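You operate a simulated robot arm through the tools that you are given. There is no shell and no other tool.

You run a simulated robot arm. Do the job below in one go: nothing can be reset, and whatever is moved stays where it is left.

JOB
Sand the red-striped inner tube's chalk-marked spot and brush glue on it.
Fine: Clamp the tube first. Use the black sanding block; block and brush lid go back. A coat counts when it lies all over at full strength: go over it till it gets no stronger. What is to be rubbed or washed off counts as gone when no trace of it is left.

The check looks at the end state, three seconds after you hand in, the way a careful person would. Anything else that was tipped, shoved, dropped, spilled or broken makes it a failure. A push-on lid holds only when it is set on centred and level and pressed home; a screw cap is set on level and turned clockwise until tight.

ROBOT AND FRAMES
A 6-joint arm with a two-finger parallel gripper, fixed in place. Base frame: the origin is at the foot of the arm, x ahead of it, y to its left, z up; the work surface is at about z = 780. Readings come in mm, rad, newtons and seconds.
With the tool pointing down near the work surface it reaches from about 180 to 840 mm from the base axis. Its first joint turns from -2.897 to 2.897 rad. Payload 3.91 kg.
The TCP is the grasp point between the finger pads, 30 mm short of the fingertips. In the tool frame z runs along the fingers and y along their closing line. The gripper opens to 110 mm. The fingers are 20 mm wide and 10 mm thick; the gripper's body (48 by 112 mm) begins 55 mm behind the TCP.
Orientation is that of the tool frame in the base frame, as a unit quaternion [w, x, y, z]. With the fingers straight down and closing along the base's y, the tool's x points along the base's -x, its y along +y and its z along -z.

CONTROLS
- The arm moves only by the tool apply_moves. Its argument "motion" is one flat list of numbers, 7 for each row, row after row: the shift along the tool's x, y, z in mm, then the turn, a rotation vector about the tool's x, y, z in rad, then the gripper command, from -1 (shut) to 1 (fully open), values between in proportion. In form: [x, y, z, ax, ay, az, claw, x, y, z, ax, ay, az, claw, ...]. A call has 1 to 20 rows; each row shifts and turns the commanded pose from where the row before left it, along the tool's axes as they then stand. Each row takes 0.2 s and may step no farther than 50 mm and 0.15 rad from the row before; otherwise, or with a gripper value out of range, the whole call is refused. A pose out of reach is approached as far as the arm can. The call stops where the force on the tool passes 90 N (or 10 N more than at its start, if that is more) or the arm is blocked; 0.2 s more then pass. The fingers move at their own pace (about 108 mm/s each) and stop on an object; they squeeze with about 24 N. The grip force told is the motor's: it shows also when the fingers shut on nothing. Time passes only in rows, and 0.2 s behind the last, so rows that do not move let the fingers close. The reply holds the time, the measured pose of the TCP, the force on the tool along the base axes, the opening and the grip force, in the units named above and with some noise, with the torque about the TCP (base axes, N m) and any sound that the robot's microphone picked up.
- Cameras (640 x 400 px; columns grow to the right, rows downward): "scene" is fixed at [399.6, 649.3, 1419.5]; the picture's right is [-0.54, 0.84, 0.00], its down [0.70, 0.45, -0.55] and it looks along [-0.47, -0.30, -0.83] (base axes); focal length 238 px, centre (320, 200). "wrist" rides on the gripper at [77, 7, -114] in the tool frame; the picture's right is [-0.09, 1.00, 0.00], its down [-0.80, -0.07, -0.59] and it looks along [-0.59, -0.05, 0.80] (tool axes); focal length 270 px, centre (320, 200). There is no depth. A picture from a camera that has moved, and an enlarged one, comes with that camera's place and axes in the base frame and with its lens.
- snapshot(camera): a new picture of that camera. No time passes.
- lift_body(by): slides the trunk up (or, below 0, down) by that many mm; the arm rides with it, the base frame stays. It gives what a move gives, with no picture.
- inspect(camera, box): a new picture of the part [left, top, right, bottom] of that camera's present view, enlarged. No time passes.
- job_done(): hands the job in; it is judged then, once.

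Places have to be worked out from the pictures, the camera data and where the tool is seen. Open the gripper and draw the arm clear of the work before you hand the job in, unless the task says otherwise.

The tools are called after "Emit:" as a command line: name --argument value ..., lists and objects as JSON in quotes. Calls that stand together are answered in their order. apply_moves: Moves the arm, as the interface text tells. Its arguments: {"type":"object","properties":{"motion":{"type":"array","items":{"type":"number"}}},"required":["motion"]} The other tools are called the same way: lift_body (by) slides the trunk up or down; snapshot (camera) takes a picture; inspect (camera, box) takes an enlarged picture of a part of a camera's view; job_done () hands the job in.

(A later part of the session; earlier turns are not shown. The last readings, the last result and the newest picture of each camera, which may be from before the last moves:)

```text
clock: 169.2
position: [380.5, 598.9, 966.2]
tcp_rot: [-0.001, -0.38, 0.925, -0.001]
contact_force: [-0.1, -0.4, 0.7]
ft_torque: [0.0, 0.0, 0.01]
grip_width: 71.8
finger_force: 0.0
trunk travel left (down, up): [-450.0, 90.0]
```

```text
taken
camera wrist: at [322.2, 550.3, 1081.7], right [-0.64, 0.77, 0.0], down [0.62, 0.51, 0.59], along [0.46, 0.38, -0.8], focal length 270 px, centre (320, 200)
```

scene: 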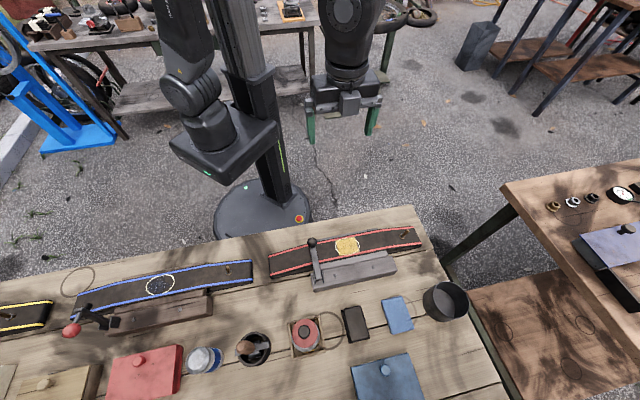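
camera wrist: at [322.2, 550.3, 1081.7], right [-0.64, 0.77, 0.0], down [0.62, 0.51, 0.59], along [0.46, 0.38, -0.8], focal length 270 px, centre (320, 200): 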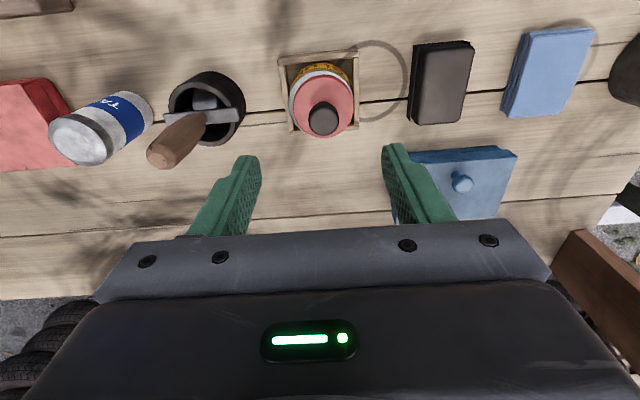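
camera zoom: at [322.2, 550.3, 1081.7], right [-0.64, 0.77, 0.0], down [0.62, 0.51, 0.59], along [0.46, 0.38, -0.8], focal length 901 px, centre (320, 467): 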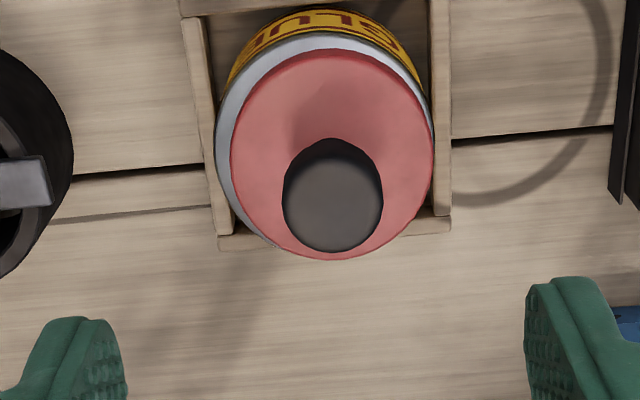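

After releasing, the lid shows about 2.5 mm off to the right, so it isn't held. To learn whether it is at its proper height or riding up on the rim, I gently touch the knob top with closed fingers and compare with the earlier reading.

Emit:
apply_moves --motion '[0, 3, 0, 0, 0, 0, -1, 0, 0, 0, 0, 0, 0, -1, 0, 0, 25, 0, 0, 0, -1, 0, 0, 20, 0, 0, 0, -1, 0, 0, 5, 0, 0, 0, -1, 0, 0, 0, 0, 0, 0, -1]'

Emit:
inspect --camera "wrist" --box '[240, 50, 400, 210]'

```text
clock: 170.6
position: [375.4, 601.8, 917.2]
tcp_rot: [0.0, -0.381, 0.925, 0.001]
contact_force: [0.8, -0.4, -0.1]
ft_torque: [0.0, 0.03, 0.03]
grip_width: 0.0
finger_force: 24.3
trunk travel left (down, up): [-450.0, 90.0]
```

```text
2.50 times, centred on (320, 130) of wrist
camera zoom: at [317.8, 553.2, 1031.8], right [-0.64, 0.77, 0.0], down [0.62, 0.51, 0.59], along [0.46, 0.38, -0.8], focal length 676 px, centre (320, 375)
```

zoom: 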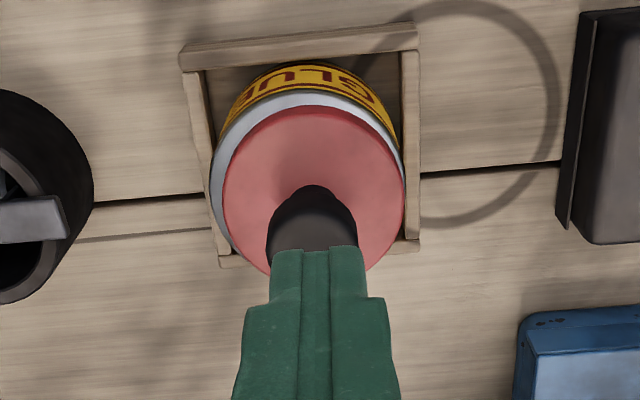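

Emit:
apply_moves --motion '[0, 0, 4, 0, 0, 0, -1, 0, 0, 2, 0, 0, 0, -1, 0, 0, 0, 0, 0, 0, -1]'

```text
clock: 171.4
position: [377.4, 603.3, 912.2]
tcp_rot: [0.001, -0.381, 0.924, 0.0]
contact_force: [0.0, -0.7, -0.5]
ft_torque: [-0.01, -0.02, -0.02]
grip_width: 0.0
finger_force: 23.9
trunk travel left (down, up): [-450.0, 90.0]
```

Emit:
apply_moves --motion '[0, 0, 1.5, 0, 0, 0, -1, 0, 0, 0, 0, 0, 0, -1, 0, 0, 1.5, 0, 0, 0, -1, 0, 0, 0, 0, 0, 0, -1]'

```text
clock: 172.4
position: [377.8, 602.5, 908.9]
tcp_rot: [-0.001, -0.381, 0.925, 0.0]
contact_force: [-1.3, 0.4, 0.3]
ft_torque: [0.01, -0.01, 0.02]
grip_width: 0.1
finger_force: 23.5
trunk travel left (down, up): [-450.0, 90.0]
```

Emit:
apply_moves --motion '[0, 0, 1.5, 0, 0, 0, -1, 0, 0, 0, 0, 0, 0, -1, 0, 0, 1.5, 0, 0, 0, -1, 0, 0, 0, 0, 0, 0, -1]'

```text
clock: 173.4
position: [376.5, 601.4, 905.4]
tcp_rot: [0.0, -0.382, 0.924, 0.0]
contact_force: [0.9, -0.8, -0.4]
ft_torque: [-0.02, 0.01, 0.0]
grip_width: 0.1
finger_force: 23.8
trunk travel left (down, up): [-450.0, 90.0]
```

Emit:
apply_moves --motion '[0, 0, 1.5, 0, 0, 0, -1, 0, 0, 0, 0, 0, 0, -1, 0, 0, 1.2, 0, 0, 0, -1, 0, 0, 0, 0, 0, 0, -1]'

```text
clock: 174.4
position: [377.3, 602.3, 903.4]
tcp_rot: [-0.001, -0.382, 0.924, 0.0]
contact_force: [0.2, -0.4, 0.5]
ft_torque: [0.02, -0.01, -0.02]
grip_width: 0.0
finger_force: 23.5
trunk travel left (down, up): [-450.0, 90.0]
```

Emit:
apply_moves --motion '[0, 0, 1, 0, 0, 0, -1, 0, 0, 0, 0, 0, 0, -1, 0, 0, 1, 0, 0, 0, -1, 0, 0, 0, 0, 0, 0, -1]'

```text
clock: 175.4
position: [376.7, 601.3, 901.1]
tcp_rot: [0.0, -0.382, 0.924, 0.0]
contact_force: [0.0, 0.5, 0.1]
ft_torque: [0.01, 0.01, 0.01]
grip_width: 0.1
finger_force: 23.8
trunk travel left (down, up): [-450.0, 90.0]
```

Emit:
apply_moves --motion '[0, 0, 1, 0, 0, 0, -1, 0, 0, 0, 0, 0, 0, -1]'

```text
clock: 176.0
position: [375.9, 601.1, 901.2]
tcp_rot: [0.0, -0.381, 0.924, 0.0]
contact_force: [0.0, 1.3, 5.4]
ft_torque: [0.05, 0.02, 0.03]
grip_width: 0.0
finger_force: 24.4
trunk travel left (down, up): [-450.0, 90.0]
```

The knob top is at the same height as in my earlier seat (within a millimetre), so the lid just lies on the rim without being locked. It has to be centred more exactly and pressed harder. I open, go down around the knob again and grip with the fingertips just above the lid.

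Emit:
apply_moves --motion '[0, 0, -20, 0, 0, 0, -1, 0, 0, 0, 0, 0, 0, -0.2, 0, 0, 0, 0, 0, 0, -0.2, 0, 0, 30, 0, 0, 0, -0.2, 0, 0, 18, 0, 0, 0, -0.2, 0, 0, 0, 0, 0, 0, -0.45, 0, 0, 0, 0, 0, 0, -1, 0, 0, 0, 0, 0, 0, -1]'

Emit:
inspect --camera "wrist" --box '[260, 75, 380, 165]'

```text
clock: 177.8
position: [378.9, 602.2, 874.4]
tcp_rot: [0.0, -0.381, 0.925, 0.0]
contact_force: [0.5, 0.0, -0.4]
ft_torque: [0.0, 0.03, 0.02]
grip_width: 23.4
finger_force: 23.6
trunk travel left (down, up): [-450.0, 90.0]
```

```text
4.44 times, centred on (320, 120) of wrist
camera zoom: at [318.3, 553.6, 987.8], right [-0.64, 0.77, 0.0], down [0.62, 0.51, 0.59], along [0.46, 0.38, -0.8], focal length 1201 px, centre (320, 556)
```

zoom: 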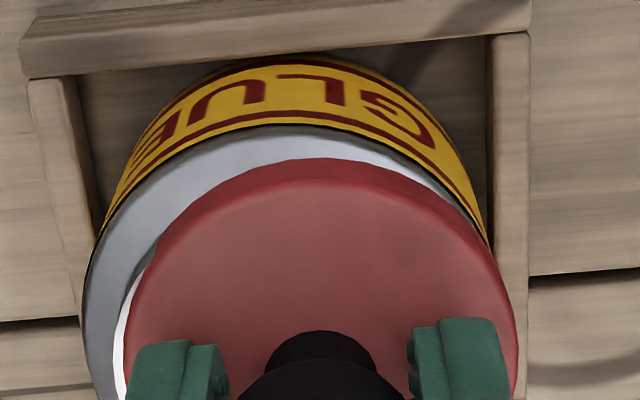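

Seen close up, the lid is about 3 mm too far right and 2 mm toward the robot, and the tin's white lip shows beside it. I lift it slightly and shift it to centre.

Emit:
apply_moves --motion '[0, 0, -3, 0, 0, 0, -1, 0, 0, -1, 0, 0, 0, -1, -2.1, -3.2, 0, 0, 0, 0, -1, 0, 0, 0, 0, 0, 0, -1, 0, 0, 0, 0, 0, 0, -1]'

Emit:
inspect --camera "wrist" --box '[260, 75, 380, 165]'

```text
clock: 179.0
position: [381.4, 599.8, 876.6]
tcp_rot: [-0.001, -0.381, 0.925, -0.001]
contact_force: [-0.2, 0.0, -0.2]
ft_torque: [-0.01, 0.04, -0.02]
grip_width: 23.4
finger_force: 24.2
trunk travel left (down, up): [-450.0, 90.0]
```

```text
4.44 times, centred on (320, 120) of wrist
camera zoom: at [322.2, 551.9, 991.2], right [-0.64, 0.77, 0.0], down [0.62, 0.51, 0.59], along [0.46, 0.38, -0.8], focal length 1201 px, centre (320, 556)
```

zoom: 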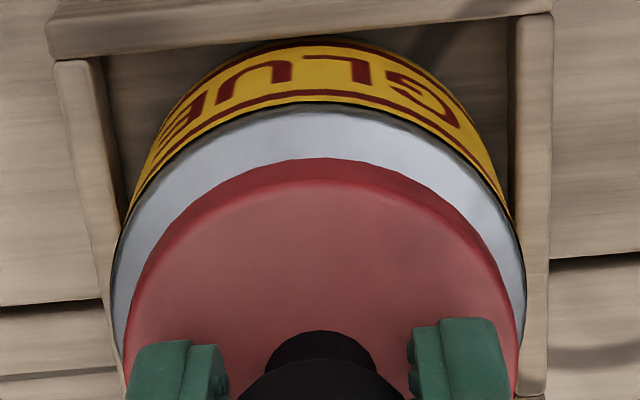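

Now the lid is concentric with the tin in both directions. I lower it slowly, looking for it to drop slightly deeper than before (below 873).

Emit:
apply_moves --motion '[-0.3, 0, 3, 0, 0, 0, -1, 0, 0, 0.8, 0, 0, 0, -1, 0, 0, 0, 0, 0, 0, -1]'

Emit:
inspect --camera "wrist" --box '[260, 75, 380, 165]'

```text
clock: 179.8
position: [379.9, 601.9, 873.1]
tcp_rot: [0.0, -0.381, 0.924, 0.001]
contact_force: [1.2, -1.2, 3.4]
ft_torque: [-0.07, 0.07, -0.04]
grip_width: 23.4
finger_force: 24.1
trunk travel left (down, up): [-450.0, 90.0]
```

```text
4.44 times, centred on (320, 120) of wrist
camera zoom: at [322.4, 552.2, 987.7], right [-0.64, 0.77, 0.0], down [0.62, 0.51, 0.6], along [0.46, 0.38, -0.8], focal length 1201 px, centre (320, 556)
```

zoom: 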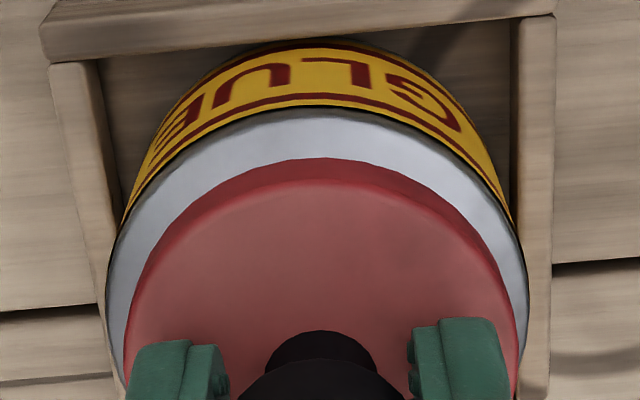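

Contact at 3 N, at the near edge. I add a little load and nudge the lid by fractions of a millimetre, watching for the force to fall as it drops into place.

Emit:
apply_moves --motion '[0, -0.3, 0.8, 0, 0, 0, -1, 0, 0, 0, 0, 0, 0, -1]'

```text
clock: 180.4
position: [381.0, 600.5, 872.2]
tcp_rot: [0.001, -0.381, 0.925, 0.001]
contact_force: [-0.1, 1.3, 11.2]
ft_torque: [-0.07, 0.11, -0.03]
grip_width: 23.6
finger_force: 24.0
trunk travel left (down, up): [-450.0, 90.0]
```

Emit:
apply_moves --motion '[0.5, 0, 0, 0, 0, 0, -1, 0, 0, 0, 0, 0, 0, -1]'

```text
clock: 181.0
position: [381.1, 600.3, 873.1]
tcp_rot: [0.002, -0.381, 0.925, 0.0]
contact_force: [2.6, 6.1, 16.6]
ft_torque: [0.03, 0.03, 0.0]
grip_width: 23.5
finger_force: 24.0
trunk travel left (down, up): [-450.0, 90.0]
```

Emit:
apply_moves --motion '[-0.5, 0, 0, 0, 0, 0, -1, -0.5, 0, 0, 0, 0, 0, -1, 0, 0, 0, 0, 0, 0, -1]'

```text
clock: 181.8
position: [381.3, 599.6, 872.5]
tcp_rot: [0.001, -0.381, 0.925, 0.0]
contact_force: [-1.1, 3.6, 16.8]
ft_torque: [0.01, -0.02, 0.01]
grip_width: 23.6
finger_force: 24.2
trunk travel left (down, up): [-450.0, 90.0]
```

Emit:
apply_moves --motion '[0, 0, -1.2, 0, 0, 0, -1, 0, 0, 0, 0, 0, 0, -1]'

```text
clock: 182.4
position: [381.1, 599.9, 873.8]
tcp_rot: [-0.001, -0.38, 0.925, 0.0]
contact_force: [-2.4, 0.6, 6.2]
ft_torque: [0.11, -0.05, 0.06]
grip_width: 23.5
finger_force: 23.7
trunk travel left (down, up): [-450.0, 90.0]
```

Emit:
apply_moves --motion '[1.0, 0, 0, 0, 0, 0, -1, 0, 0, 0, 0, 0, 0, -1]'

Emit:
inspect --camera "wrist" --box '[260, 75, 380, 165]'

```text
clock: 183.0
position: [381.4, 600.0, 872.5]
tcp_rot: [-0.001, -0.38, 0.925, 0.0]
contact_force: [1.1, 0.4, 0.7]
ft_torque: [0.02, -0.06, -0.02]
grip_width: 23.6
finger_force: 23.4
trunk travel left (down, up): [-450.0, 90.0]
```

```text
4.44 times, centred on (320, 120) of wrist
camera zoom: at [322.5, 551.5, 987.4], right [-0.64, 0.77, 0.0], down [0.62, 0.51, 0.59], along [0.46, 0.38, -0.8], focal length 1201 px, centre (320, 556)
```

zoom: 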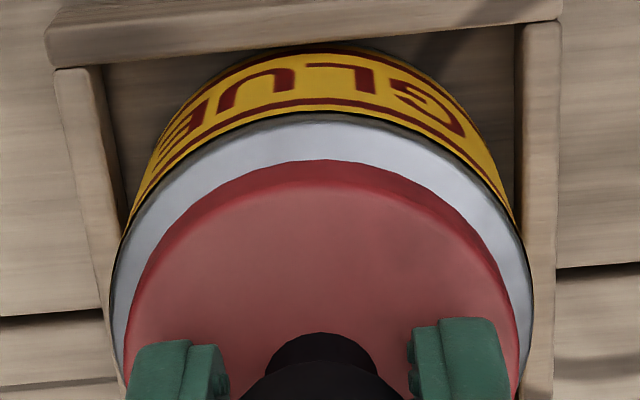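

The lid is centred sideways and about 0.7 mm too near the robot. I correct that and press straight down with increasing force, checking the position as I go.

Emit:
apply_moves --motion '[-0.7, 0.2, 0, 0, 0, 0, -1, 0, 0, 1.2, 0, 0, 0, -1, 0, 0, 1.2, 0, 0, 0, -1, 0, 0, 1.2, 0, 0, 0, -1, 0, 0, 0, 0, 0, 0, -1]'

Emit:
inspect --camera "wrist" --box '[260, 75, 380, 165]'

```text
clock: 184.2
position: [380.4, 599.3, 872.4]
tcp_rot: [0.002, -0.38, 0.925, 0.001]
contact_force: [0.2, 3.4, 18.1]
ft_torque: [0.01, -0.03, -0.04]
grip_width: 23.7
finger_force: 23.9
trunk travel left (down, up): [-450.0, 90.0]
```

```text
4.44 times, centred on (320, 120) of wrist
camera zoom: at [322.2, 551.5, 986.4], right [-0.64, 0.77, 0.0], down [0.62, 0.51, 0.6], along [0.46, 0.38, -0.8], focal length 1201 px, centre (320, 556)
```

zoom: 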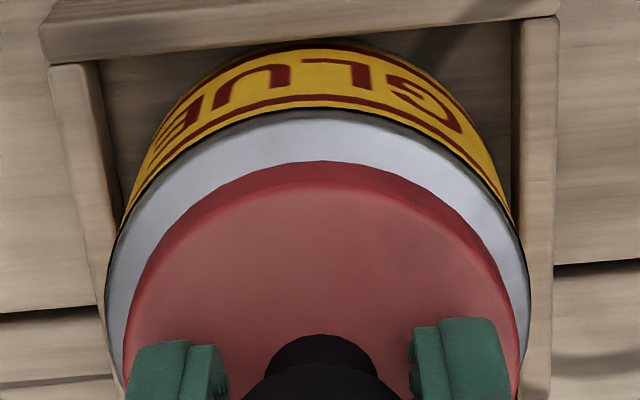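

Emit:
apply_moves --motion '[0.2, -0.2, 1.2, 0, 0, 0, -1, 0, 0, 1.2, 0, 0, 0, -1, 0, 0, 1.2, 0, 0, 0, -1, 0, 0, 0, 0, 0, 0, -1]'

Emit:
inspect --camera "wrist" --box '[260, 75, 380, 165]'

```text
clock: 185.2
position: [380.5, 600.4, 870.4]
tcp_rot: [0.003, -0.381, 0.925, 0.002]
contact_force: [2.4, 6.2, 40.3]
ft_torque: [-0.1, 0.06, 0.0]
grip_width: 23.4
finger_force: 24.9
trunk travel left (down, up): [-450.0, 90.0]
```

```text
4.44 times, centred on (320, 120) of wrist
camera zoom: at [321.7, 550.8, 984.7], right [-0.64, 0.77, 0.0], down [0.62, 0.51, 0.6], along [0.46, 0.39, -0.8], focal length 1201 px, centre (320, 556)
```

zoom: 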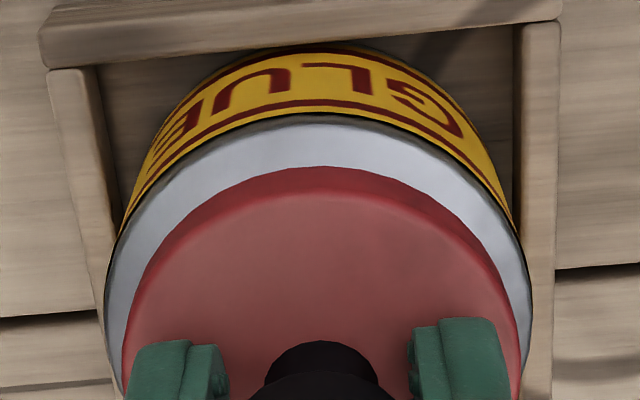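

Emit:
apply_moves --motion '[-0.4, 0, 1.2, 0, 0, 0, -1, -0.4, 0, 1.2, 0, 0, 0, -1, -0.4, 0, 1.2, 0, 0, 0, -1, 0, 0, 0, 0, 0, 0, -1]'

Emit:
inspect --camera "wrist" --box '[260, 75, 380, 165]'

```text
clock: 186.2
position: [381.6, 600.0, 869.8]
tcp_rot: [0.005, -0.381, 0.925, 0.003]
contact_force: [-4.6, -0.8, 53.7]
ft_torque: [-0.59, 0.42, -0.03]
grip_width: 23.6
finger_force: 24.0
trunk travel left (down, up): [-450.0, 90.0]
```

```text
4.44 times, centred on (320, 120) of wrist
camera zoom: at [321.6, 550.3, 984.3], right [-0.64, 0.77, 0.0], down [0.61, 0.51, 0.6], along [0.46, 0.39, -0.8], focal length 1201 px, centre (320, 556)
```

zoom: 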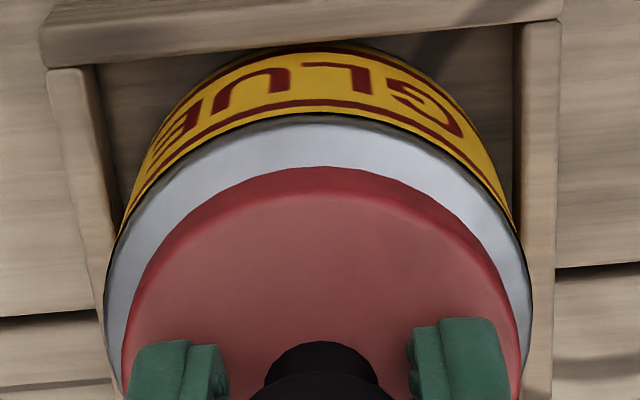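

54 N pressed, centred, no movement. Now I unload in steps while still gripping the knob, to feel whether the lid is held.

Emit:
apply_moves --motion '[0.4, 0, -1.5, 0, 0, 0, -1, 0.4, 0, -1.5, 0, 0, 0, -1, 0.4, 0, -1.5, 0, 0, 0, -1, 0, 0, -1.5, 0, 0, 0, -1, 0, 0, 0, 0, 0, 0, -1]'

```text
clock: 187.4
position: [380.1, 600.7, 870.5]
tcp_rot: [0.002, -0.381, 0.925, 0.001]
contact_force: [3.0, 5.5, 30.7]
ft_torque: [0.48, -0.49, -0.04]
grip_width: 23.6
finger_force: 23.7
trunk travel left (down, up): [-450.0, 90.0]
```

Emit:
apply_moves --motion '[0, 0, -1.5, 0, 0, 0, -1, 0, 0, 0, 0, 0, 0, -1, 0, 0, -1, 0, 0, 0, -1, 0, 0, 0, 0, 0, 0, -1]'

```text
clock: 188.4
position: [380.4, 598.9, 871.1]
tcp_rot: [0.0, -0.382, 0.924, 0.0]
contact_force: [3.2, 4.3, 14.6]
ft_torque: [0.4, -0.29, 0.03]
grip_width: 23.5
finger_force: 24.0
trunk travel left (down, up): [-450.0, 90.0]
```

Emit:
apply_moves --motion '[0, 0, -1, 0, 0, 0, -1, 0, 0, 0, 0, 0, 0, -1, 0, 0, -0.5, 0, 0, 0, -1, 0, 0, 0, 0, 0, 0, -1]'

```text
clock: 189.4
position: [380.9, 601.8, 871.1]
tcp_rot: [-0.002, -0.38, 0.925, -0.001]
contact_force: [0.5, 0.0, -1.1]
ft_torque: [0.03, -0.02, -0.01]
grip_width: 23.5
finger_force: 23.8
trunk travel left (down, up): [-450.0, 90.0]
```

Emit:
apply_moves --motion '[0, 0, -1, 0, 0, 0, -1, 0, 0, 0, 0, 0, 0, -1, 0, 0, 0, 0, 0, 0, -1]'

Emit:
inspect --camera "wrist" --box '[260, 75, 380, 165]'

```text
clock: 190.2
position: [381.5, 600.9, 874.0]
tcp_rot: [0.0, -0.381, 0.924, 0.0]
contact_force: [0.1, 0.0, -0.8]
ft_torque: [0.06, 0.02, -0.02]
grip_width: 23.6
finger_force: 24.3
trunk travel left (down, up): [-450.0, 90.0]
```

```text
4.44 times, centred on (320, 120) of wrist
camera zoom: at [322.1, 552.5, 987.9], right [-0.64, 0.77, 0.0], down [0.62, 0.51, 0.59], along [0.46, 0.38, -0.8], focal length 1201 px, centre (320, 556)
```

zoom: 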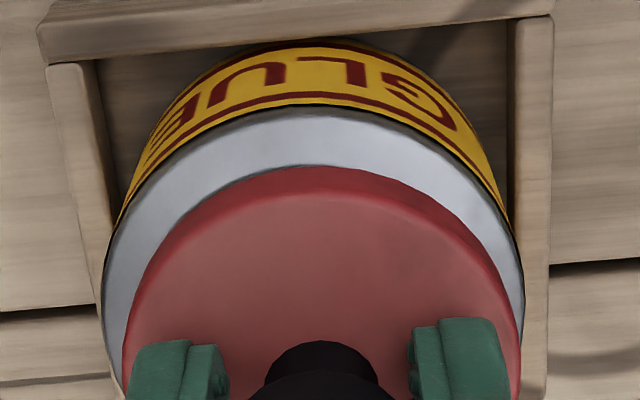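

The lid lifts off freely, so it is not locked, and under load the arm drifts about a millimetre. I re-centre it, then search lightly around the centre with a small downward load so that it can drop into its seat.

Emit:
apply_moves --motion '[0.5, -1.2, 0, 0, 0, 0, -1, 0, 0, 0.8, 0, 0, 0, -1, 0, 0, 0.6, 0, 0, 0, -1, 0, 0, 0, 0, 0, 0, -1]'

Emit:
inspect --camera "wrist" --box '[260, 75, 380, 165]'

```text
clock: 191.2
position: [381.3, 598.9, 872.5]
tcp_rot: [0.0, -0.381, 0.924, 0.0]
contact_force: [0.4, 0.5, -0.7]
ft_torque: [-0.01, -0.02, 0.0]
grip_width: 23.5
finger_force: 24.5
trunk travel left (down, up): [-450.0, 90.0]
```

```text
4.44 times, centred on (320, 120) of wrist
camera zoom: at [323.0, 550.8, 986.8], right [-0.64, 0.77, 0.0], down [0.62, 0.51, 0.59], along [0.46, 0.38, -0.8], focal length 1201 px, centre (320, 556)
```

zoom: 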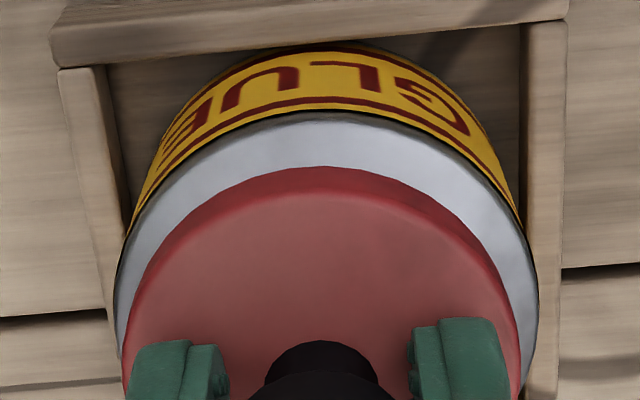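

Emit:
apply_moves --motion '[0, 0.8, 0, 0, 0, 0, -1, 0, 0, 0.8, 0, 0, 0, -1, 0, 0, 0, 0, 0, 0, -1]'

Emit:
inspect --camera "wrist" --box '[260, 75, 380, 165]'

```text
clock: 192.0
position: [381.2, 599.0, 870.6]
tcp_rot: [0.0, -0.381, 0.925, 0.0]
contact_force: [0.0, 0.2, -0.9]
ft_torque: [0.0, -0.01, 0.0]
grip_width: 23.7
finger_force: 23.7
trunk travel left (down, up): [-450.0, 90.0]
```

```text
4.44 times, centred on (320, 120) of wrist
camera zoom: at [322.7, 551.2, 986.1], right [-0.64, 0.77, 0.0], down [0.62, 0.51, 0.59], along [0.46, 0.38, -0.8], focal length 1201 px, centre (320, 556)
```

zoom: 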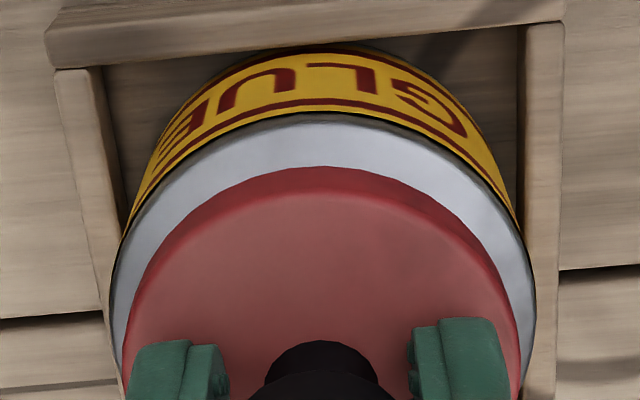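

At 872 there is still no contact, already lower than where it rested before, so it seems to be entering its seat. I keep lowering gently.

Emit:
apply_moves --motion '[0, 0.4, 0.6, 0, 0, 0, -1, 0, 0, 0, 0, 0, 0, -1]'

```text
clock: 192.6
position: [380.9, 600.1, 870.5]
tcp_rot: [0.001, -0.381, 0.925, 0.0]
contact_force: [0.1, 0.1, 0.7]
ft_torque: [0.01, -0.02, -0.01]
grip_width: 23.6
finger_force: 24.3
trunk travel left (down, up): [-450.0, 90.0]
```

Emit:
apply_moves --motion '[0, 0, 0.6, 0, 0, 0, -1, 0, 0, 0, 0, 0, 0, -1]'

Emit:
inspect --camera "wrist" --box '[260, 75, 380, 165]'

```text
clock: 193.2
position: [380.7, 600.5, 871.3]
tcp_rot: [0.001, -0.38, 0.925, 0.0]
contact_force: [-0.6, 1.3, 8.7]
ft_torque: [0.02, -0.02, 0.0]
grip_width: 23.3
finger_force: 24.4
trunk travel left (down, up): [-450.0, 90.0]
```

```text
4.44 times, centred on (320, 120) of wrist
camera zoom: at [322.1, 551.0, 985.4], right [-0.64, 0.77, 0.0], down [0.62, 0.51, 0.6], along [0.46, 0.38, -0.8], focal length 1201 px, centre (320, 556)
```

zoom: 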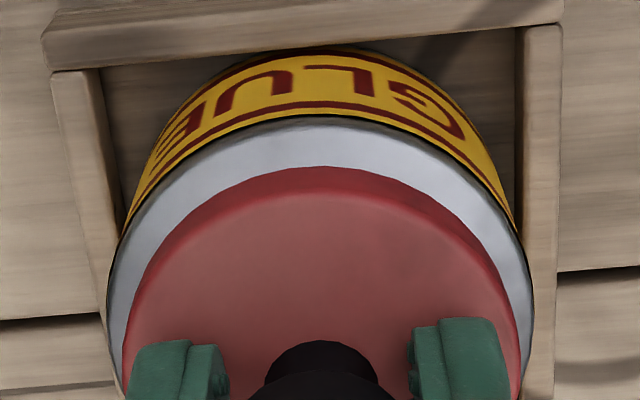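

Balanced light contact (9 N, no torque), centred sideways. I probe small shifts in depth direction under this light load.

Emit:
apply_moves --motion '[0.4, 0, 0, 0, 0, 0, -1, 0, 0, 0, 0, 0, 0, -1]'

```text
clock: 193.8
position: [378.9, 599.1, 872.0]
tcp_rot: [0.001, -0.381, 0.925, 0.0]
contact_force: [1.5, 2.6, 8.8]
ft_torque: [0.17, -0.17, 0.01]
grip_width: 23.6
finger_force: 23.8
trunk travel left (down, up): [-450.0, 90.0]
```

Emit:
apply_moves --motion '[0.4, 0, 0, 0, 0, 0, -1, 0, 0, 0, 0, 0, 0, -1]'

```text
clock: 194.4
position: [381.0, 598.9, 870.9]
tcp_rot: [0.001, -0.381, 0.925, 0.001]
contact_force: [2.0, 4.5, 12.2]
ft_torque: [0.17, -0.19, 0.02]
grip_width: 23.6
finger_force: 23.9
trunk travel left (down, up): [-450.0, 90.0]
```

Emit:
apply_moves --motion '[-0.4, 0, 0, 0, 0, 0, -1, -0.4, 0, 0, 0, 0, 0, -1, -0.4, 0, 0, 0, 0, 0, -1, 0, 0, 0, 0, 0, 0, -1]'

```text
clock: 195.4
position: [379.0, 598.9, 869.7]
tcp_rot: [0.0, -0.381, 0.925, 0.0]
contact_force: [-0.3, -1.1, 14.1]
ft_torque: [-0.02, -0.05, -0.05]
grip_width: 23.6
finger_force: 24.1
trunk travel left (down, up): [-450.0, 90.0]
```

Emit:
apply_moves --motion '[-0.5, 0, 0, 0, 0, 0, -1, -0.5, 0, 0, 0, 0, 0, -1, 0, 0, 0, 0, 0, 0, -1]'

Emit:
inspect --camera "wrist" --box '[260, 75, 380, 165]'

```text
clock: 196.2
position: [381.9, 599.7, 870.4]
tcp_rot: [0.0, -0.382, 0.924, 0.0]
contact_force: [-2.1, -3.2, 10.9]
ft_torque: [-0.11, 0.06, 0.0]
grip_width: 23.4
finger_force: 24.0
trunk travel left (down, up): [-450.0, 90.0]
```

```text
4.44 times, centred on (320, 120) of wrist
camera zoom: at [322.6, 551.6, 985.5], right [-0.64, 0.77, 0.0], down [0.62, 0.51, 0.59], along [0.46, 0.38, -0.8], focal length 1201 px, centre (320, 556)
```

zoom: 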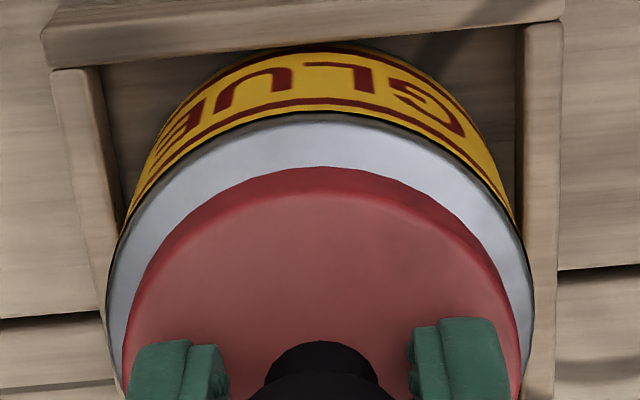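

The tool moved 1.4 mm but the lid hardly moved on the tin, so it may already be caught in its seat. I push a little more sideways to make sure.

Emit:
apply_moves --motion '[-0.7, 0, 0, 0, 0, 0, -1, -0.7, 0, 0, 0, 0, 0, -1, 0, 0, 0, 0, 0, 0, -1]'

Emit:
inspect --camera "wrist" --box '[260, 75, 380, 165]'

```text
clock: 197.0
position: [381.2, 601.3, 870.8]
tcp_rot: [0.0, -0.382, 0.924, 0.002]
contact_force: [-2.5, -3.0, 12.2]
ft_torque: [-0.17, 0.19, -0.01]
grip_width: 23.4
finger_force: 24.0
trunk travel left (down, up): [-450.0, 90.0]
```

```text
4.44 times, centred on (320, 120) of wrist
camera zoom: at [323.2, 552.3, 985.4], right [-0.64, 0.77, 0.0], down [0.62, 0.51, 0.6], along [0.46, 0.38, -0.8], focal length 1201 px, centre (320, 556)
```

zoom: 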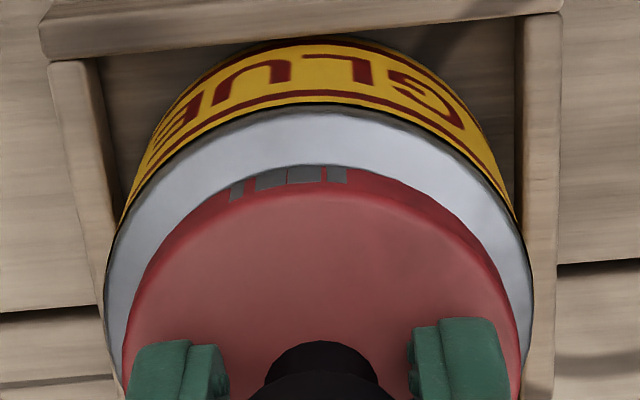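

Grey streaks of the tin's neck now show through the lid's side, so the cap is down over the neck and I have just pushed it about 1.9 mm off. I lift slightly, move it back to centre and set it down again.

Emit:
apply_moves --motion '[0, 0, -2, 0, 0, 0, -1, 0, 0, -1.5, 0, 0, 0, -1, 1.9, 0, 0, 0, 0, 0, -1, 0, 0, 0, 0, 0, 0, -1, 0, 0, 0, 0, 0, 0, -1]'

Emit:
inspect --camera "wrist" --box '[260, 75, 380, 165]'

```text
clock: 198.2
position: [381.5, 600.9, 873.3]
tcp_rot: [0.0, -0.381, 0.925, -0.001]
contact_force: [-0.2, -0.1, -0.8]
ft_torque: [-0.02, 0.01, 0.01]
grip_width: 23.4
finger_force: 24.0
trunk travel left (down, up): [-450.0, 90.0]
```

```text
4.44 times, centred on (320, 120) of wrist
camera zoom: at [322.7, 552.4, 988.4], right [-0.64, 0.77, 0.0], down [0.62, 0.51, 0.59], along [0.46, 0.38, -0.8], focal length 1201 px, centre (320, 556)
```

zoom: 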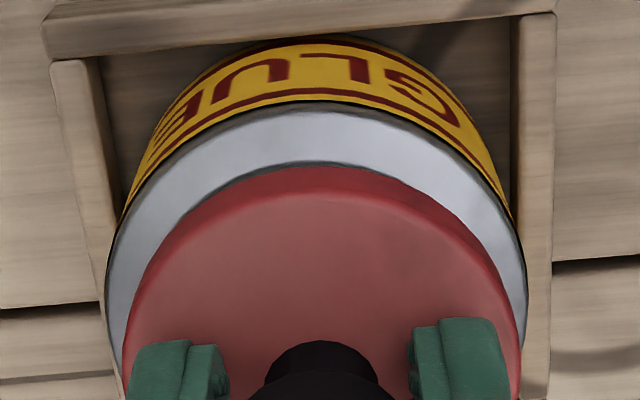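

Emit:
apply_moves --motion '[1.5, -0.4, 0, 0, 0, 0, -1, 0, 0, 0, 0, 0, 0, -1, 0, 0, 0, 0, 0, 0, -1]'

Emit:
inspect --camera "wrist" --box '[260, 75, 380, 165]'

```text
clock: 199.0
position: [380.1, 598.8, 873.0]
tcp_rot: [0.0, -0.381, 0.924, 0.001]
contact_force: [0.0, -1.4, -0.5]
ft_torque: [0.02, -0.02, 0.03]
grip_width: 23.4
finger_force: 24.1
trunk travel left (down, up): [-450.0, 90.0]
```

```text
4.44 times, centred on (320, 120) of wrist
camera zoom: at [322.2, 551.1, 988.4], right [-0.64, 0.77, 0.0], down [0.62, 0.51, 0.59], along [0.46, 0.38, -0.8], focal length 1201 px, centre (320, 556)
```

zoom: 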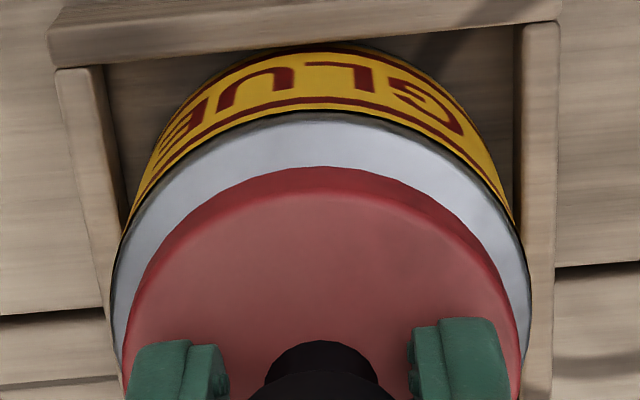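

Emit:
apply_moves --motion '[0.3, 0.1, 1.5, 0, 0, 0, -1, 0, 0, 1, 0, 0, 0, -1, 0, 0, 0.8, 0, 0, 0, -1, 0, 0, 0, 0, 0, 0, -1]'

Emit:
inspect --camera "wrist" --box '[260, 75, 380, 165]'

```text
clock: 200.0
position: [380.9, 600.1, 870.8]
tcp_rot: [0.0, -0.381, 0.925, 0.0]
contact_force: [-0.2, -1.1, 2.9]
ft_torque: [0.02, -0.04, -0.02]
grip_width: 23.2
finger_force: 24.3
trunk travel left (down, up): [-450.0, 90.0]
```

```text
4.44 times, centred on (320, 120) of wrist
camera zoom: at [321.8, 551.3, 985.5], right [-0.64, 0.77, 0.0], down [0.62, 0.51, 0.59], along [0.46, 0.38, -0.8], focal length 1201 px, centre (320, 556)
```

zoom: 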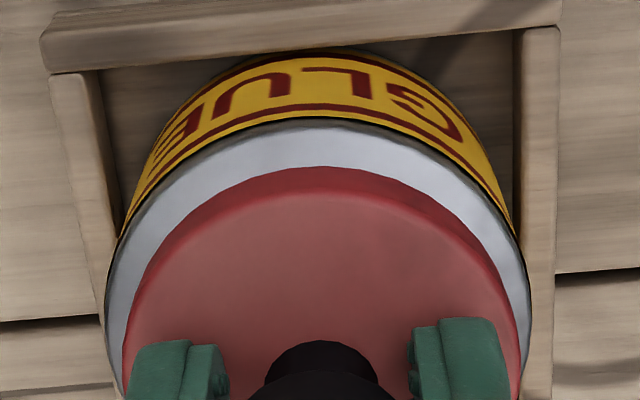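

Light contact and centred. I press straight down to about 30 N, then unload completely before opening.

Emit:
apply_moves --motion '[0.3, -0.3, 1, 0, 0, 0, -1, 0, 0, 1, 0, 0, 0, -1, 0, 0, 0.8, 0, 0, 0, -1, 0, 0, 0, 0, 0, 0, -1]'

Emit:
inspect --camera "wrist" --box '[260, 75, 380, 165]'

```text
clock: 201.0
position: [379.9, 599.0, 870.5]
tcp_rot: [0.004, -0.381, 0.924, 0.002]
contact_force: [4.7, 8.7, 31.2]
ft_torque: [0.02, -0.03, -0.01]
grip_width: 23.1
finger_force: 24.1
trunk travel left (down, up): [-450.0, 90.0]
```

```text
4.44 times, centred on (320, 120) of wrist
camera zoom: at [321.1, 550.1, 984.9], right [-0.64, 0.77, 0.0], down [0.62, 0.51, 0.6], along [0.46, 0.39, -0.8], focal length 1201 px, centre (320, 556)
```

zoom: 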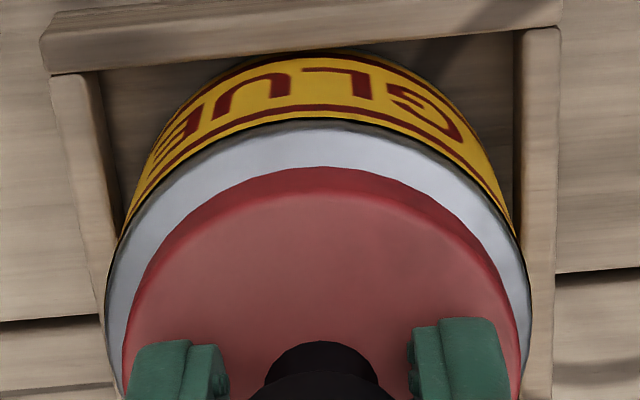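

31 N, but with 9 N of side drag. I relieve the side force first and then press harder, keeping it purely vertical.

Emit:
apply_moves --motion '[-1.0, 0, 0, 0, 0, 0, -1, 0, 0, 0, 0, 0, 0, -1]'

```text
clock: 201.6
position: [381.2, 598.7, 869.3]
tcp_rot: [0.002, -0.381, 0.925, 0.002]
contact_force: [3.0, 7.4, 34.1]
ft_torque: [0.13, -0.06, -0.01]
grip_width: 23.2
finger_force: 23.6
trunk travel left (down, up): [-450.0, 90.0]
```

Emit:
apply_moves --motion '[-1.2, 0, 0.8, 0, 0, 0, -1, -0.8, 0, 0.8, 0, 0, 0, -1, 0, 0, 0, 0, 0, 0, -1]'

Emit:
inspect --camera "wrist" --box '[260, 75, 380, 165]'

```text
clock: 202.4
position: [380.2, 599.5, 870.4]
tcp_rot: [0.003, -0.381, 0.924, 0.001]
contact_force: [-6.4, -0.5, 41.9]
ft_torque: [-0.32, 0.42, 0.04]
grip_width: 23.4
finger_force: 24.2
trunk travel left (down, up): [-450.0, 90.0]
```

```text
4.44 times, centred on (320, 120) of wrist
camera zoom: at [321.4, 550.2, 984.8], right [-0.64, 0.77, 0.0], down [0.62, 0.51, 0.6], along [0.46, 0.38, -0.8], focal length 1201 px, centre (320, 556)
```

zoom: 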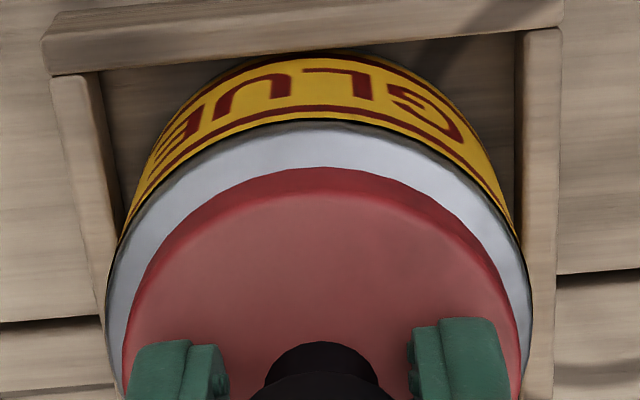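

Emit:
apply_moves --motion '[0, 0.4, 1, 0, 0, 0, -1, 0, 0, 1, 0, 0, 0, -1, -0.3, 0, 1, 0, 0, 0, -1, -0.3, 0, 1, 0, 0, 0, -1, 0, 0, 0, 0, 0, 0, -1]'

Emit:
inspect --camera "wrist" --box '[260, 75, 380, 165]'

```text
clock: 203.6
position: [380.6, 599.1, 870.8]
tcp_rot: [0.005, -0.381, 0.925, 0.003]
contact_force: [-11.2, -6.2, 61.6]
ft_torque: [-0.94, 0.75, -0.03]
grip_width: 23.6
finger_force: 24.4
trunk travel left (down, up): [-450.0, 90.0]
```

```text
4.44 times, centred on (320, 120) of wrist
camera zoom: at [321.2, 549.5, 984.1], right [-0.64, 0.77, 0.0], down [0.61, 0.51, 0.6], along [0.46, 0.39, -0.8], focal length 1201 px, centre (320, 556)
```

zoom: 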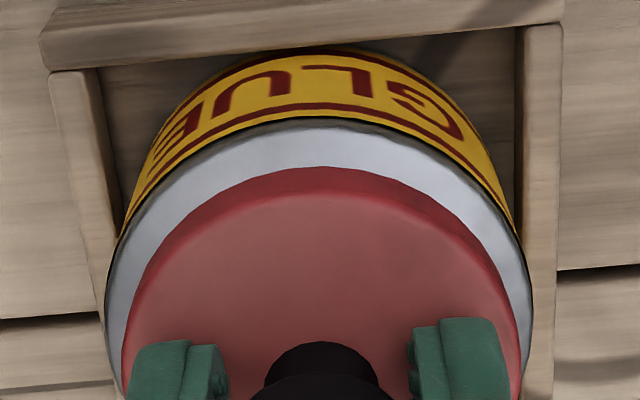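

61 N and it is solid. Now I unload stepwise, relieving the side force as well, down to near zero.

Emit:
apply_moves --motion '[0.5, 0, -1.2, 0, 0, 0, -1, 0.5, 0, -1.2, 0, 0, 0, -1, 0.4, 0, -1.2, 0, 0, 0, -1, 0.3, 0, -1, 0, 0, 0, -1, 0, 0, 0, 0, 0, 0, -1]'

```text
clock: 204.8
position: [380.2, 601.0, 870.4]
tcp_rot: [0.002, -0.381, 0.925, 0.002]
contact_force: [0.0, 3.8, 38.6]
ft_torque: [0.29, -0.32, -0.01]
grip_width: 23.5
finger_force: 24.1
trunk travel left (down, up): [-450.0, 90.0]
```

Emit:
apply_moves --motion '[0, 0, -1.2, 0, 0, 0, -1, 0, 0, -1.2, 0, 0, 0, -1, 0, 0, 0, 0, 0, 0, -1]'

```text
clock: 205.6
position: [380.1, 598.9, 870.6]
tcp_rot: [0.002, -0.381, 0.925, 0.001]
contact_force: [4.3, 5.9, 26.9]
ft_torque: [0.56, -0.54, 0.02]
grip_width: 23.4
finger_force: 23.9
trunk travel left (down, up): [-450.0, 90.0]
```

Emit:
apply_moves --motion '[-0.5, 0, -1, 0, 0, 0, -1, 0, 0, -0.8, 0, 0, 0, -1, 0, 0, 0, 0, 0, 0, -1]'

```text
clock: 206.4
position: [380.7, 599.4, 870.9]
tcp_rot: [-0.002, -0.382, 0.924, 0.0]
contact_force: [0.5, 3.1, 13.4]
ft_torque: [0.3, -0.27, 0.02]
grip_width: 23.4
finger_force: 24.2
trunk travel left (down, up): [-450.0, 90.0]
```

Emit:
apply_moves --motion '[-0.2, 0, -0.8, 0, 0, 0, -1, 0, 0, 0, 0, 0, 0, -1]'

Emit:
inspect --camera "wrist" --box '[260, 75, 380, 165]'

```text
clock: 207.0
position: [380.9, 600.2, 870.0]
tcp_rot: [-0.001, -0.381, 0.924, 0.0]
contact_force: [-2.6, -1.7, 7.5]
ft_torque: [0.07, -0.02, 0.01]
grip_width: 23.8
finger_force: 24.3
trunk travel left (down, up): [-450.0, 90.0]
```

```text
4.44 times, centred on (320, 120) of wrist
camera zoom: at [322.6, 551.5, 985.6], right [-0.64, 0.77, 0.0], down [0.62, 0.51, 0.59], along [0.46, 0.38, -0.81], focal length 1201 px, centre (320, 556)
```

zoom: 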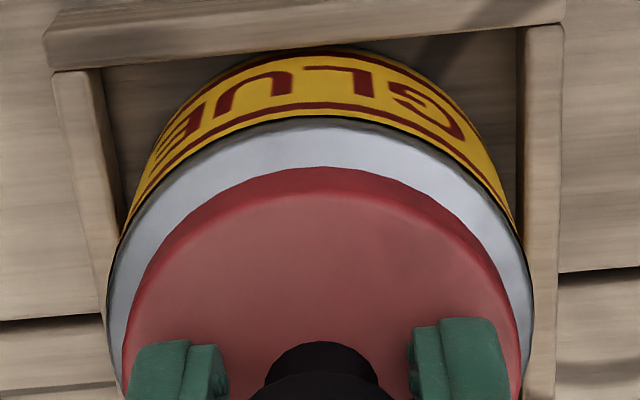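

Nearly unloaded and still centred. I ease the last of it off, open the fingers, and rise straight up.

Emit:
apply_moves --motion '[0.2, 0, -0.5, 0, 0, 0, -1, 0, 0, 0, 0, 0, 0, -0.5, 0, 0, 0, 0, 0, 0, -0.3, 0, 0, -10, 0, 0, 0, -0.3, 0, 0, -40, 0, 0, 0, 0, 0, 0, -48, 0, 0, 0, 0.3, 0, 0, 0, 0, 0, 0, 0.3]'

Emit:
inspect --camera "wrist" --box '[250, 60, 390, 180]'

```text
clock: 208.6
position: [382.5, 601.0, 970.9]
tcp_rot: [0.001, -0.381, 0.924, 0.0]
contact_force: [-0.2, -0.8, -0.2]
ft_torque: [0.0, -0.02, -0.01]
grip_width: 71.6
finger_force: 0.0
trunk travel left (down, up): [-450.0, 90.0]
```

```text
3.33 times, centred on (320, 120) of wrist
camera zoom: at [323.5, 553.0, 1086.2], right [-0.64, 0.77, 0.0], down [0.62, 0.51, 0.59], along [0.46, 0.38, -0.8], focal length 901 px, centre (320, 467)
```

zoom: 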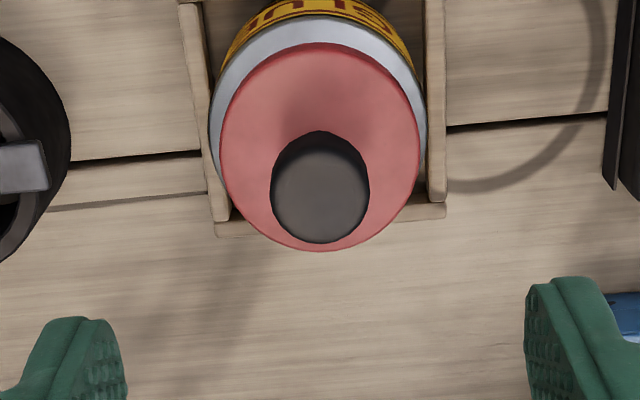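

After release the lid shows about 2 mm too far outward; side strain in the arm dragged it as I let go. I grip the knob once more, lift it a hair so everything relaxes, and centre it again by eye.

Emit:
apply_moves --motion '[0, 0.4, 0, 0, 0, 0, -0.2, 0, 0, 45, 0, 0, 0, -0.2, 0, 0, 45, 0, 0, 0, -0.2, 0, 0, 5, 0, 0, 0, -0.2, 0, 0, 0, 0, 0, 0, -0.45, 0, 0, 0, 0, 0, 0, -1, 0, 0, 0, 0, 0, 0, -1, 0, 0, -2, 0, 0, 0, -1, 0, 0, 0, 0, 0, 0, -1, 0, 0, 0, 0, 0, 0, -1]'

Emit:
inspect --camera "wrist" --box '[260, 75, 380, 165]'

```text
clock: 210.8
position: [381.6, 601.1, 877.1]
tcp_rot: [0.0, -0.381, 0.925, 0.001]
contact_force: [-0.1, 0.2, -0.3]
ft_torque: [0.0, 0.03, -0.04]
grip_width: 23.7
finger_force: 24.5
trunk travel left (down, up): [-450.0, 90.0]
```

```text
4.44 times, centred on (320, 120) of wrist
camera zoom: at [323.3, 552.7, 991.5], right [-0.64, 0.77, 0.0], down [0.62, 0.51, 0.59], along [0.46, 0.38, -0.8], focal length 1201 px, centre (320, 556)
```

zoom: 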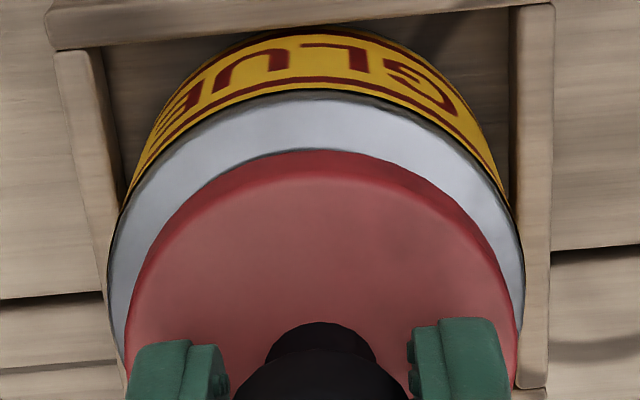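

Emit:
apply_moves --motion '[1.3, -0.4, 0, 0, 0, 0, -1, 0, 0, 0, 0, 0, 0, -1, 0, 0, 0, 0, 0, 0, -1]'

Emit:
inspect --camera "wrist" --box '[260, 75, 380, 165]'

```text
clock: 211.6
position: [381.2, 601.1, 876.8]
tcp_rot: [0.0, -0.381, 0.925, 0.0]
contact_force: [-0.2, 0.3, -0.3]
ft_torque: [0.03, -0.03, 0.01]
grip_width: 23.8
finger_force: 24.4
trunk travel left (down, up): [-450.0, 90.0]
```

```text
4.44 times, centred on (320, 120) of wrist
camera zoom: at [322.9, 552.1, 991.6], right [-0.64, 0.77, 0.0], down [0.62, 0.51, 0.59], along [0.46, 0.38, -0.8], focal length 1201 px, centre (320, 556)
```

zoom: 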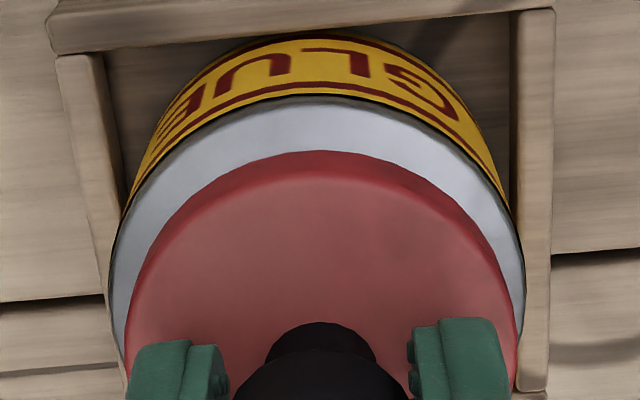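

Emit:
apply_moves --motion '[0.6, -0.2, 0, 0, 0, 0, -1, 0, 0, 0, 0, 0, 0, -1, 0, 0, 0, 0, 0, 0, -1]'

Emit:
inspect --camera "wrist" --box '[260, 75, 380, 165]'

```text
clock: 212.4
position: [381.7, 599.5, 875.5]
tcp_rot: [0.0, -0.381, 0.924, 0.0]
contact_force: [0.7, 0.6, -1.2]
ft_torque: [-0.01, -0.04, 0.0]
grip_width: 23.4
finger_force: 24.0
trunk travel left (down, up): [-450.0, 90.0]
```

```text
4.44 times, centred on (320, 120) of wrist
camera zoom: at [322.3, 551.1, 991.8], right [-0.64, 0.77, 0.0], down [0.62, 0.51, 0.59], along [0.46, 0.38, -0.8], focal length 1201 px, centre (320, 556)
```

zoom: 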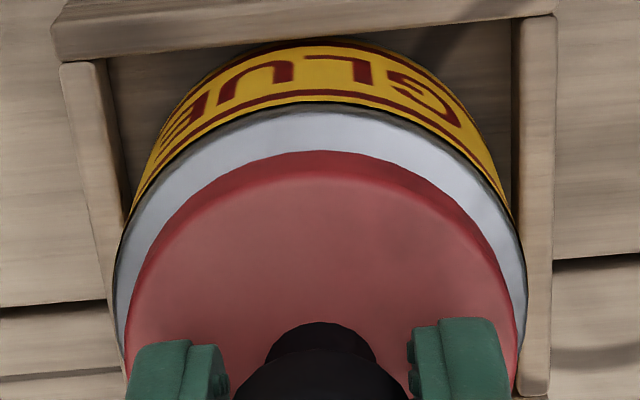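

Centred within about 0.3 mm both ways. I lower straight down to a light contact and check again.

Emit:
apply_moves --motion '[0, 0.1, 1, 0, 0, 0, -1, 0, 0, 1, 0, 0, 0, -1, 0, 0, 0.5, 0, 0, 0, -1, 0, 0, 0, 0, 0, 0, -1]'

Emit:
inspect --camera "wrist" --box '[260, 75, 380, 165]'

```text
clock: 213.4
position: [381.8, 600.2, 874.9]
tcp_rot: [0.0, -0.38, 0.925, 0.0]
contact_force: [-0.2, -0.8, -0.9]
ft_torque: [0.05, 0.02, 0.01]
grip_width: 23.6
finger_force: 23.7
trunk travel left (down, up): [-450.0, 90.0]
```

```text
4.44 times, centred on (320, 120) of wrist
camera zoom: at [322.3, 551.1, 989.2], right [-0.64, 0.77, 0.0], down [0.62, 0.51, 0.59], along [0.46, 0.38, -0.8], focal length 1201 px, centre (320, 556)
```

zoom: 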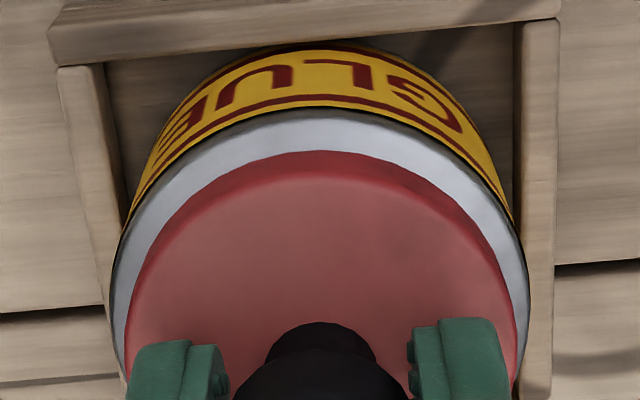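

It is now lower than where it was resting when I gripped it, and still without contact. That is a good sign; I continue down gently.

Emit:
apply_moves --motion '[0, 0, 0.5, 0, 0, 0, -1, 0, 0, 0, 0, 0, 0, -1, 0, 0, 0.5, 0, 0, 0, -1, 0, 0, 0, 0, 0, 0, -1]'

```text
clock: 214.4
position: [379.5, 598.8, 874.0]
tcp_rot: [0.001, -0.381, 0.925, 0.001]
contact_force: [1.0, 2.4, 8.5]
ft_torque: [0.0, 0.04, -0.03]
grip_width: 23.4
finger_force: 24.4
trunk travel left (down, up): [-450.0, 90.0]
```

Emit:
apply_moves --motion '[-0.45, 0.12, 1.1, 0, 0, 0, -1, -0.45, 0.12, 1.1, 0, 0, 0, -1, -0.45, 0.12, 1.1, 0, 0, 0, -1, -0.4, 0.1, 1.1, 0, 0, 0, -1, 0, 0, 0, 0, 0, 0, -1]'

Emit:
inspect --camera "wrist" --box '[260, 75, 380, 165]'

```text
clock: 215.6
position: [380.0, 600.3, 870.4]
tcp_rot: [0.002, -0.381, 0.924, 0.001]
contact_force: [0.0, -6.5, 24.6]
ft_torque: [-0.25, 0.1, -0.03]
grip_width: 23.6
finger_force: 23.8
trunk travel left (down, up): [-450.0, 90.0]
```

```text
4.44 times, centred on (320, 120) of wrist
camera zoom: at [322.1, 551.0, 985.3], right [-0.64, 0.77, 0.0], down [0.62, 0.51, 0.6], along [0.46, 0.38, -0.8], focal length 1201 px, centre (320, 556)
```

zoom: 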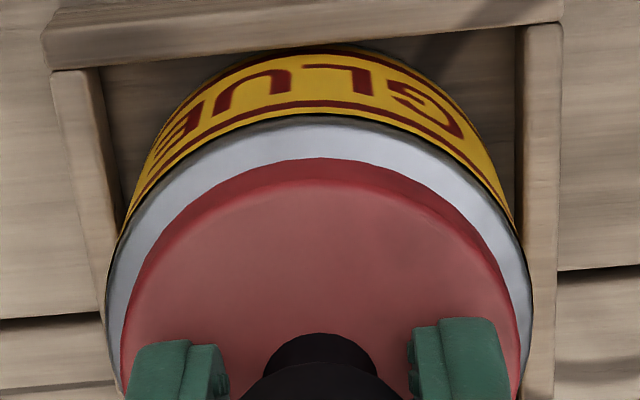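

Centred exactly under load. I press on to about 60 N.

Emit:
apply_moves --motion '[0, -0.2, 1.1, 0, 0, 0, -1, -0.2, 0, 1.1, 0, 0, 0, -1, -0.3, 0, 1.1, 0, 0, 0, -1, -0.3, 0, 1.1, 0, 0, 0, -1, -0.3, 0, 1.1, 0, 0, 0, -1, 0, 0, 0, 0, 0, 0, -1]'

Emit:
inspect --camera "wrist" --box '[260, 75, 380, 165]'

```text
clock: 217.0
position: [381.8, 599.3, 870.3]
tcp_rot: [0.005, -0.38, 0.925, 0.004]
contact_force: [-4.7, -4.2, 52.9]
ft_torque: [-0.57, 0.46, 0.0]
grip_width: 23.5
finger_force: 24.3
trunk travel left (down, up): [-450.0, 90.0]
```

```text
4.44 times, centred on (320, 120) of wrist
camera zoom: at [321.8, 550.1, 984.3], right [-0.64, 0.77, 0.0], down [0.61, 0.51, 0.6], along [0.46, 0.39, -0.8], focal length 1201 px, centre (320, 556)
```

zoom: 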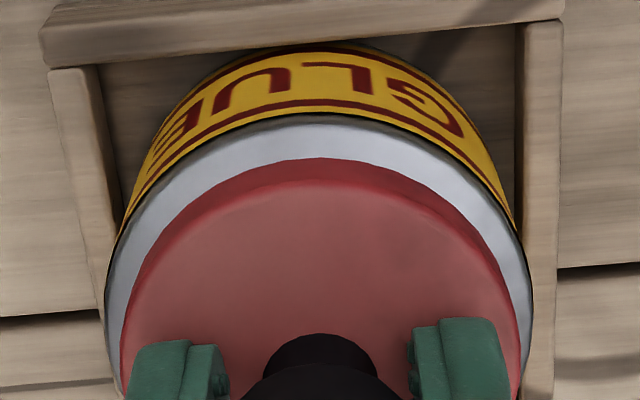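

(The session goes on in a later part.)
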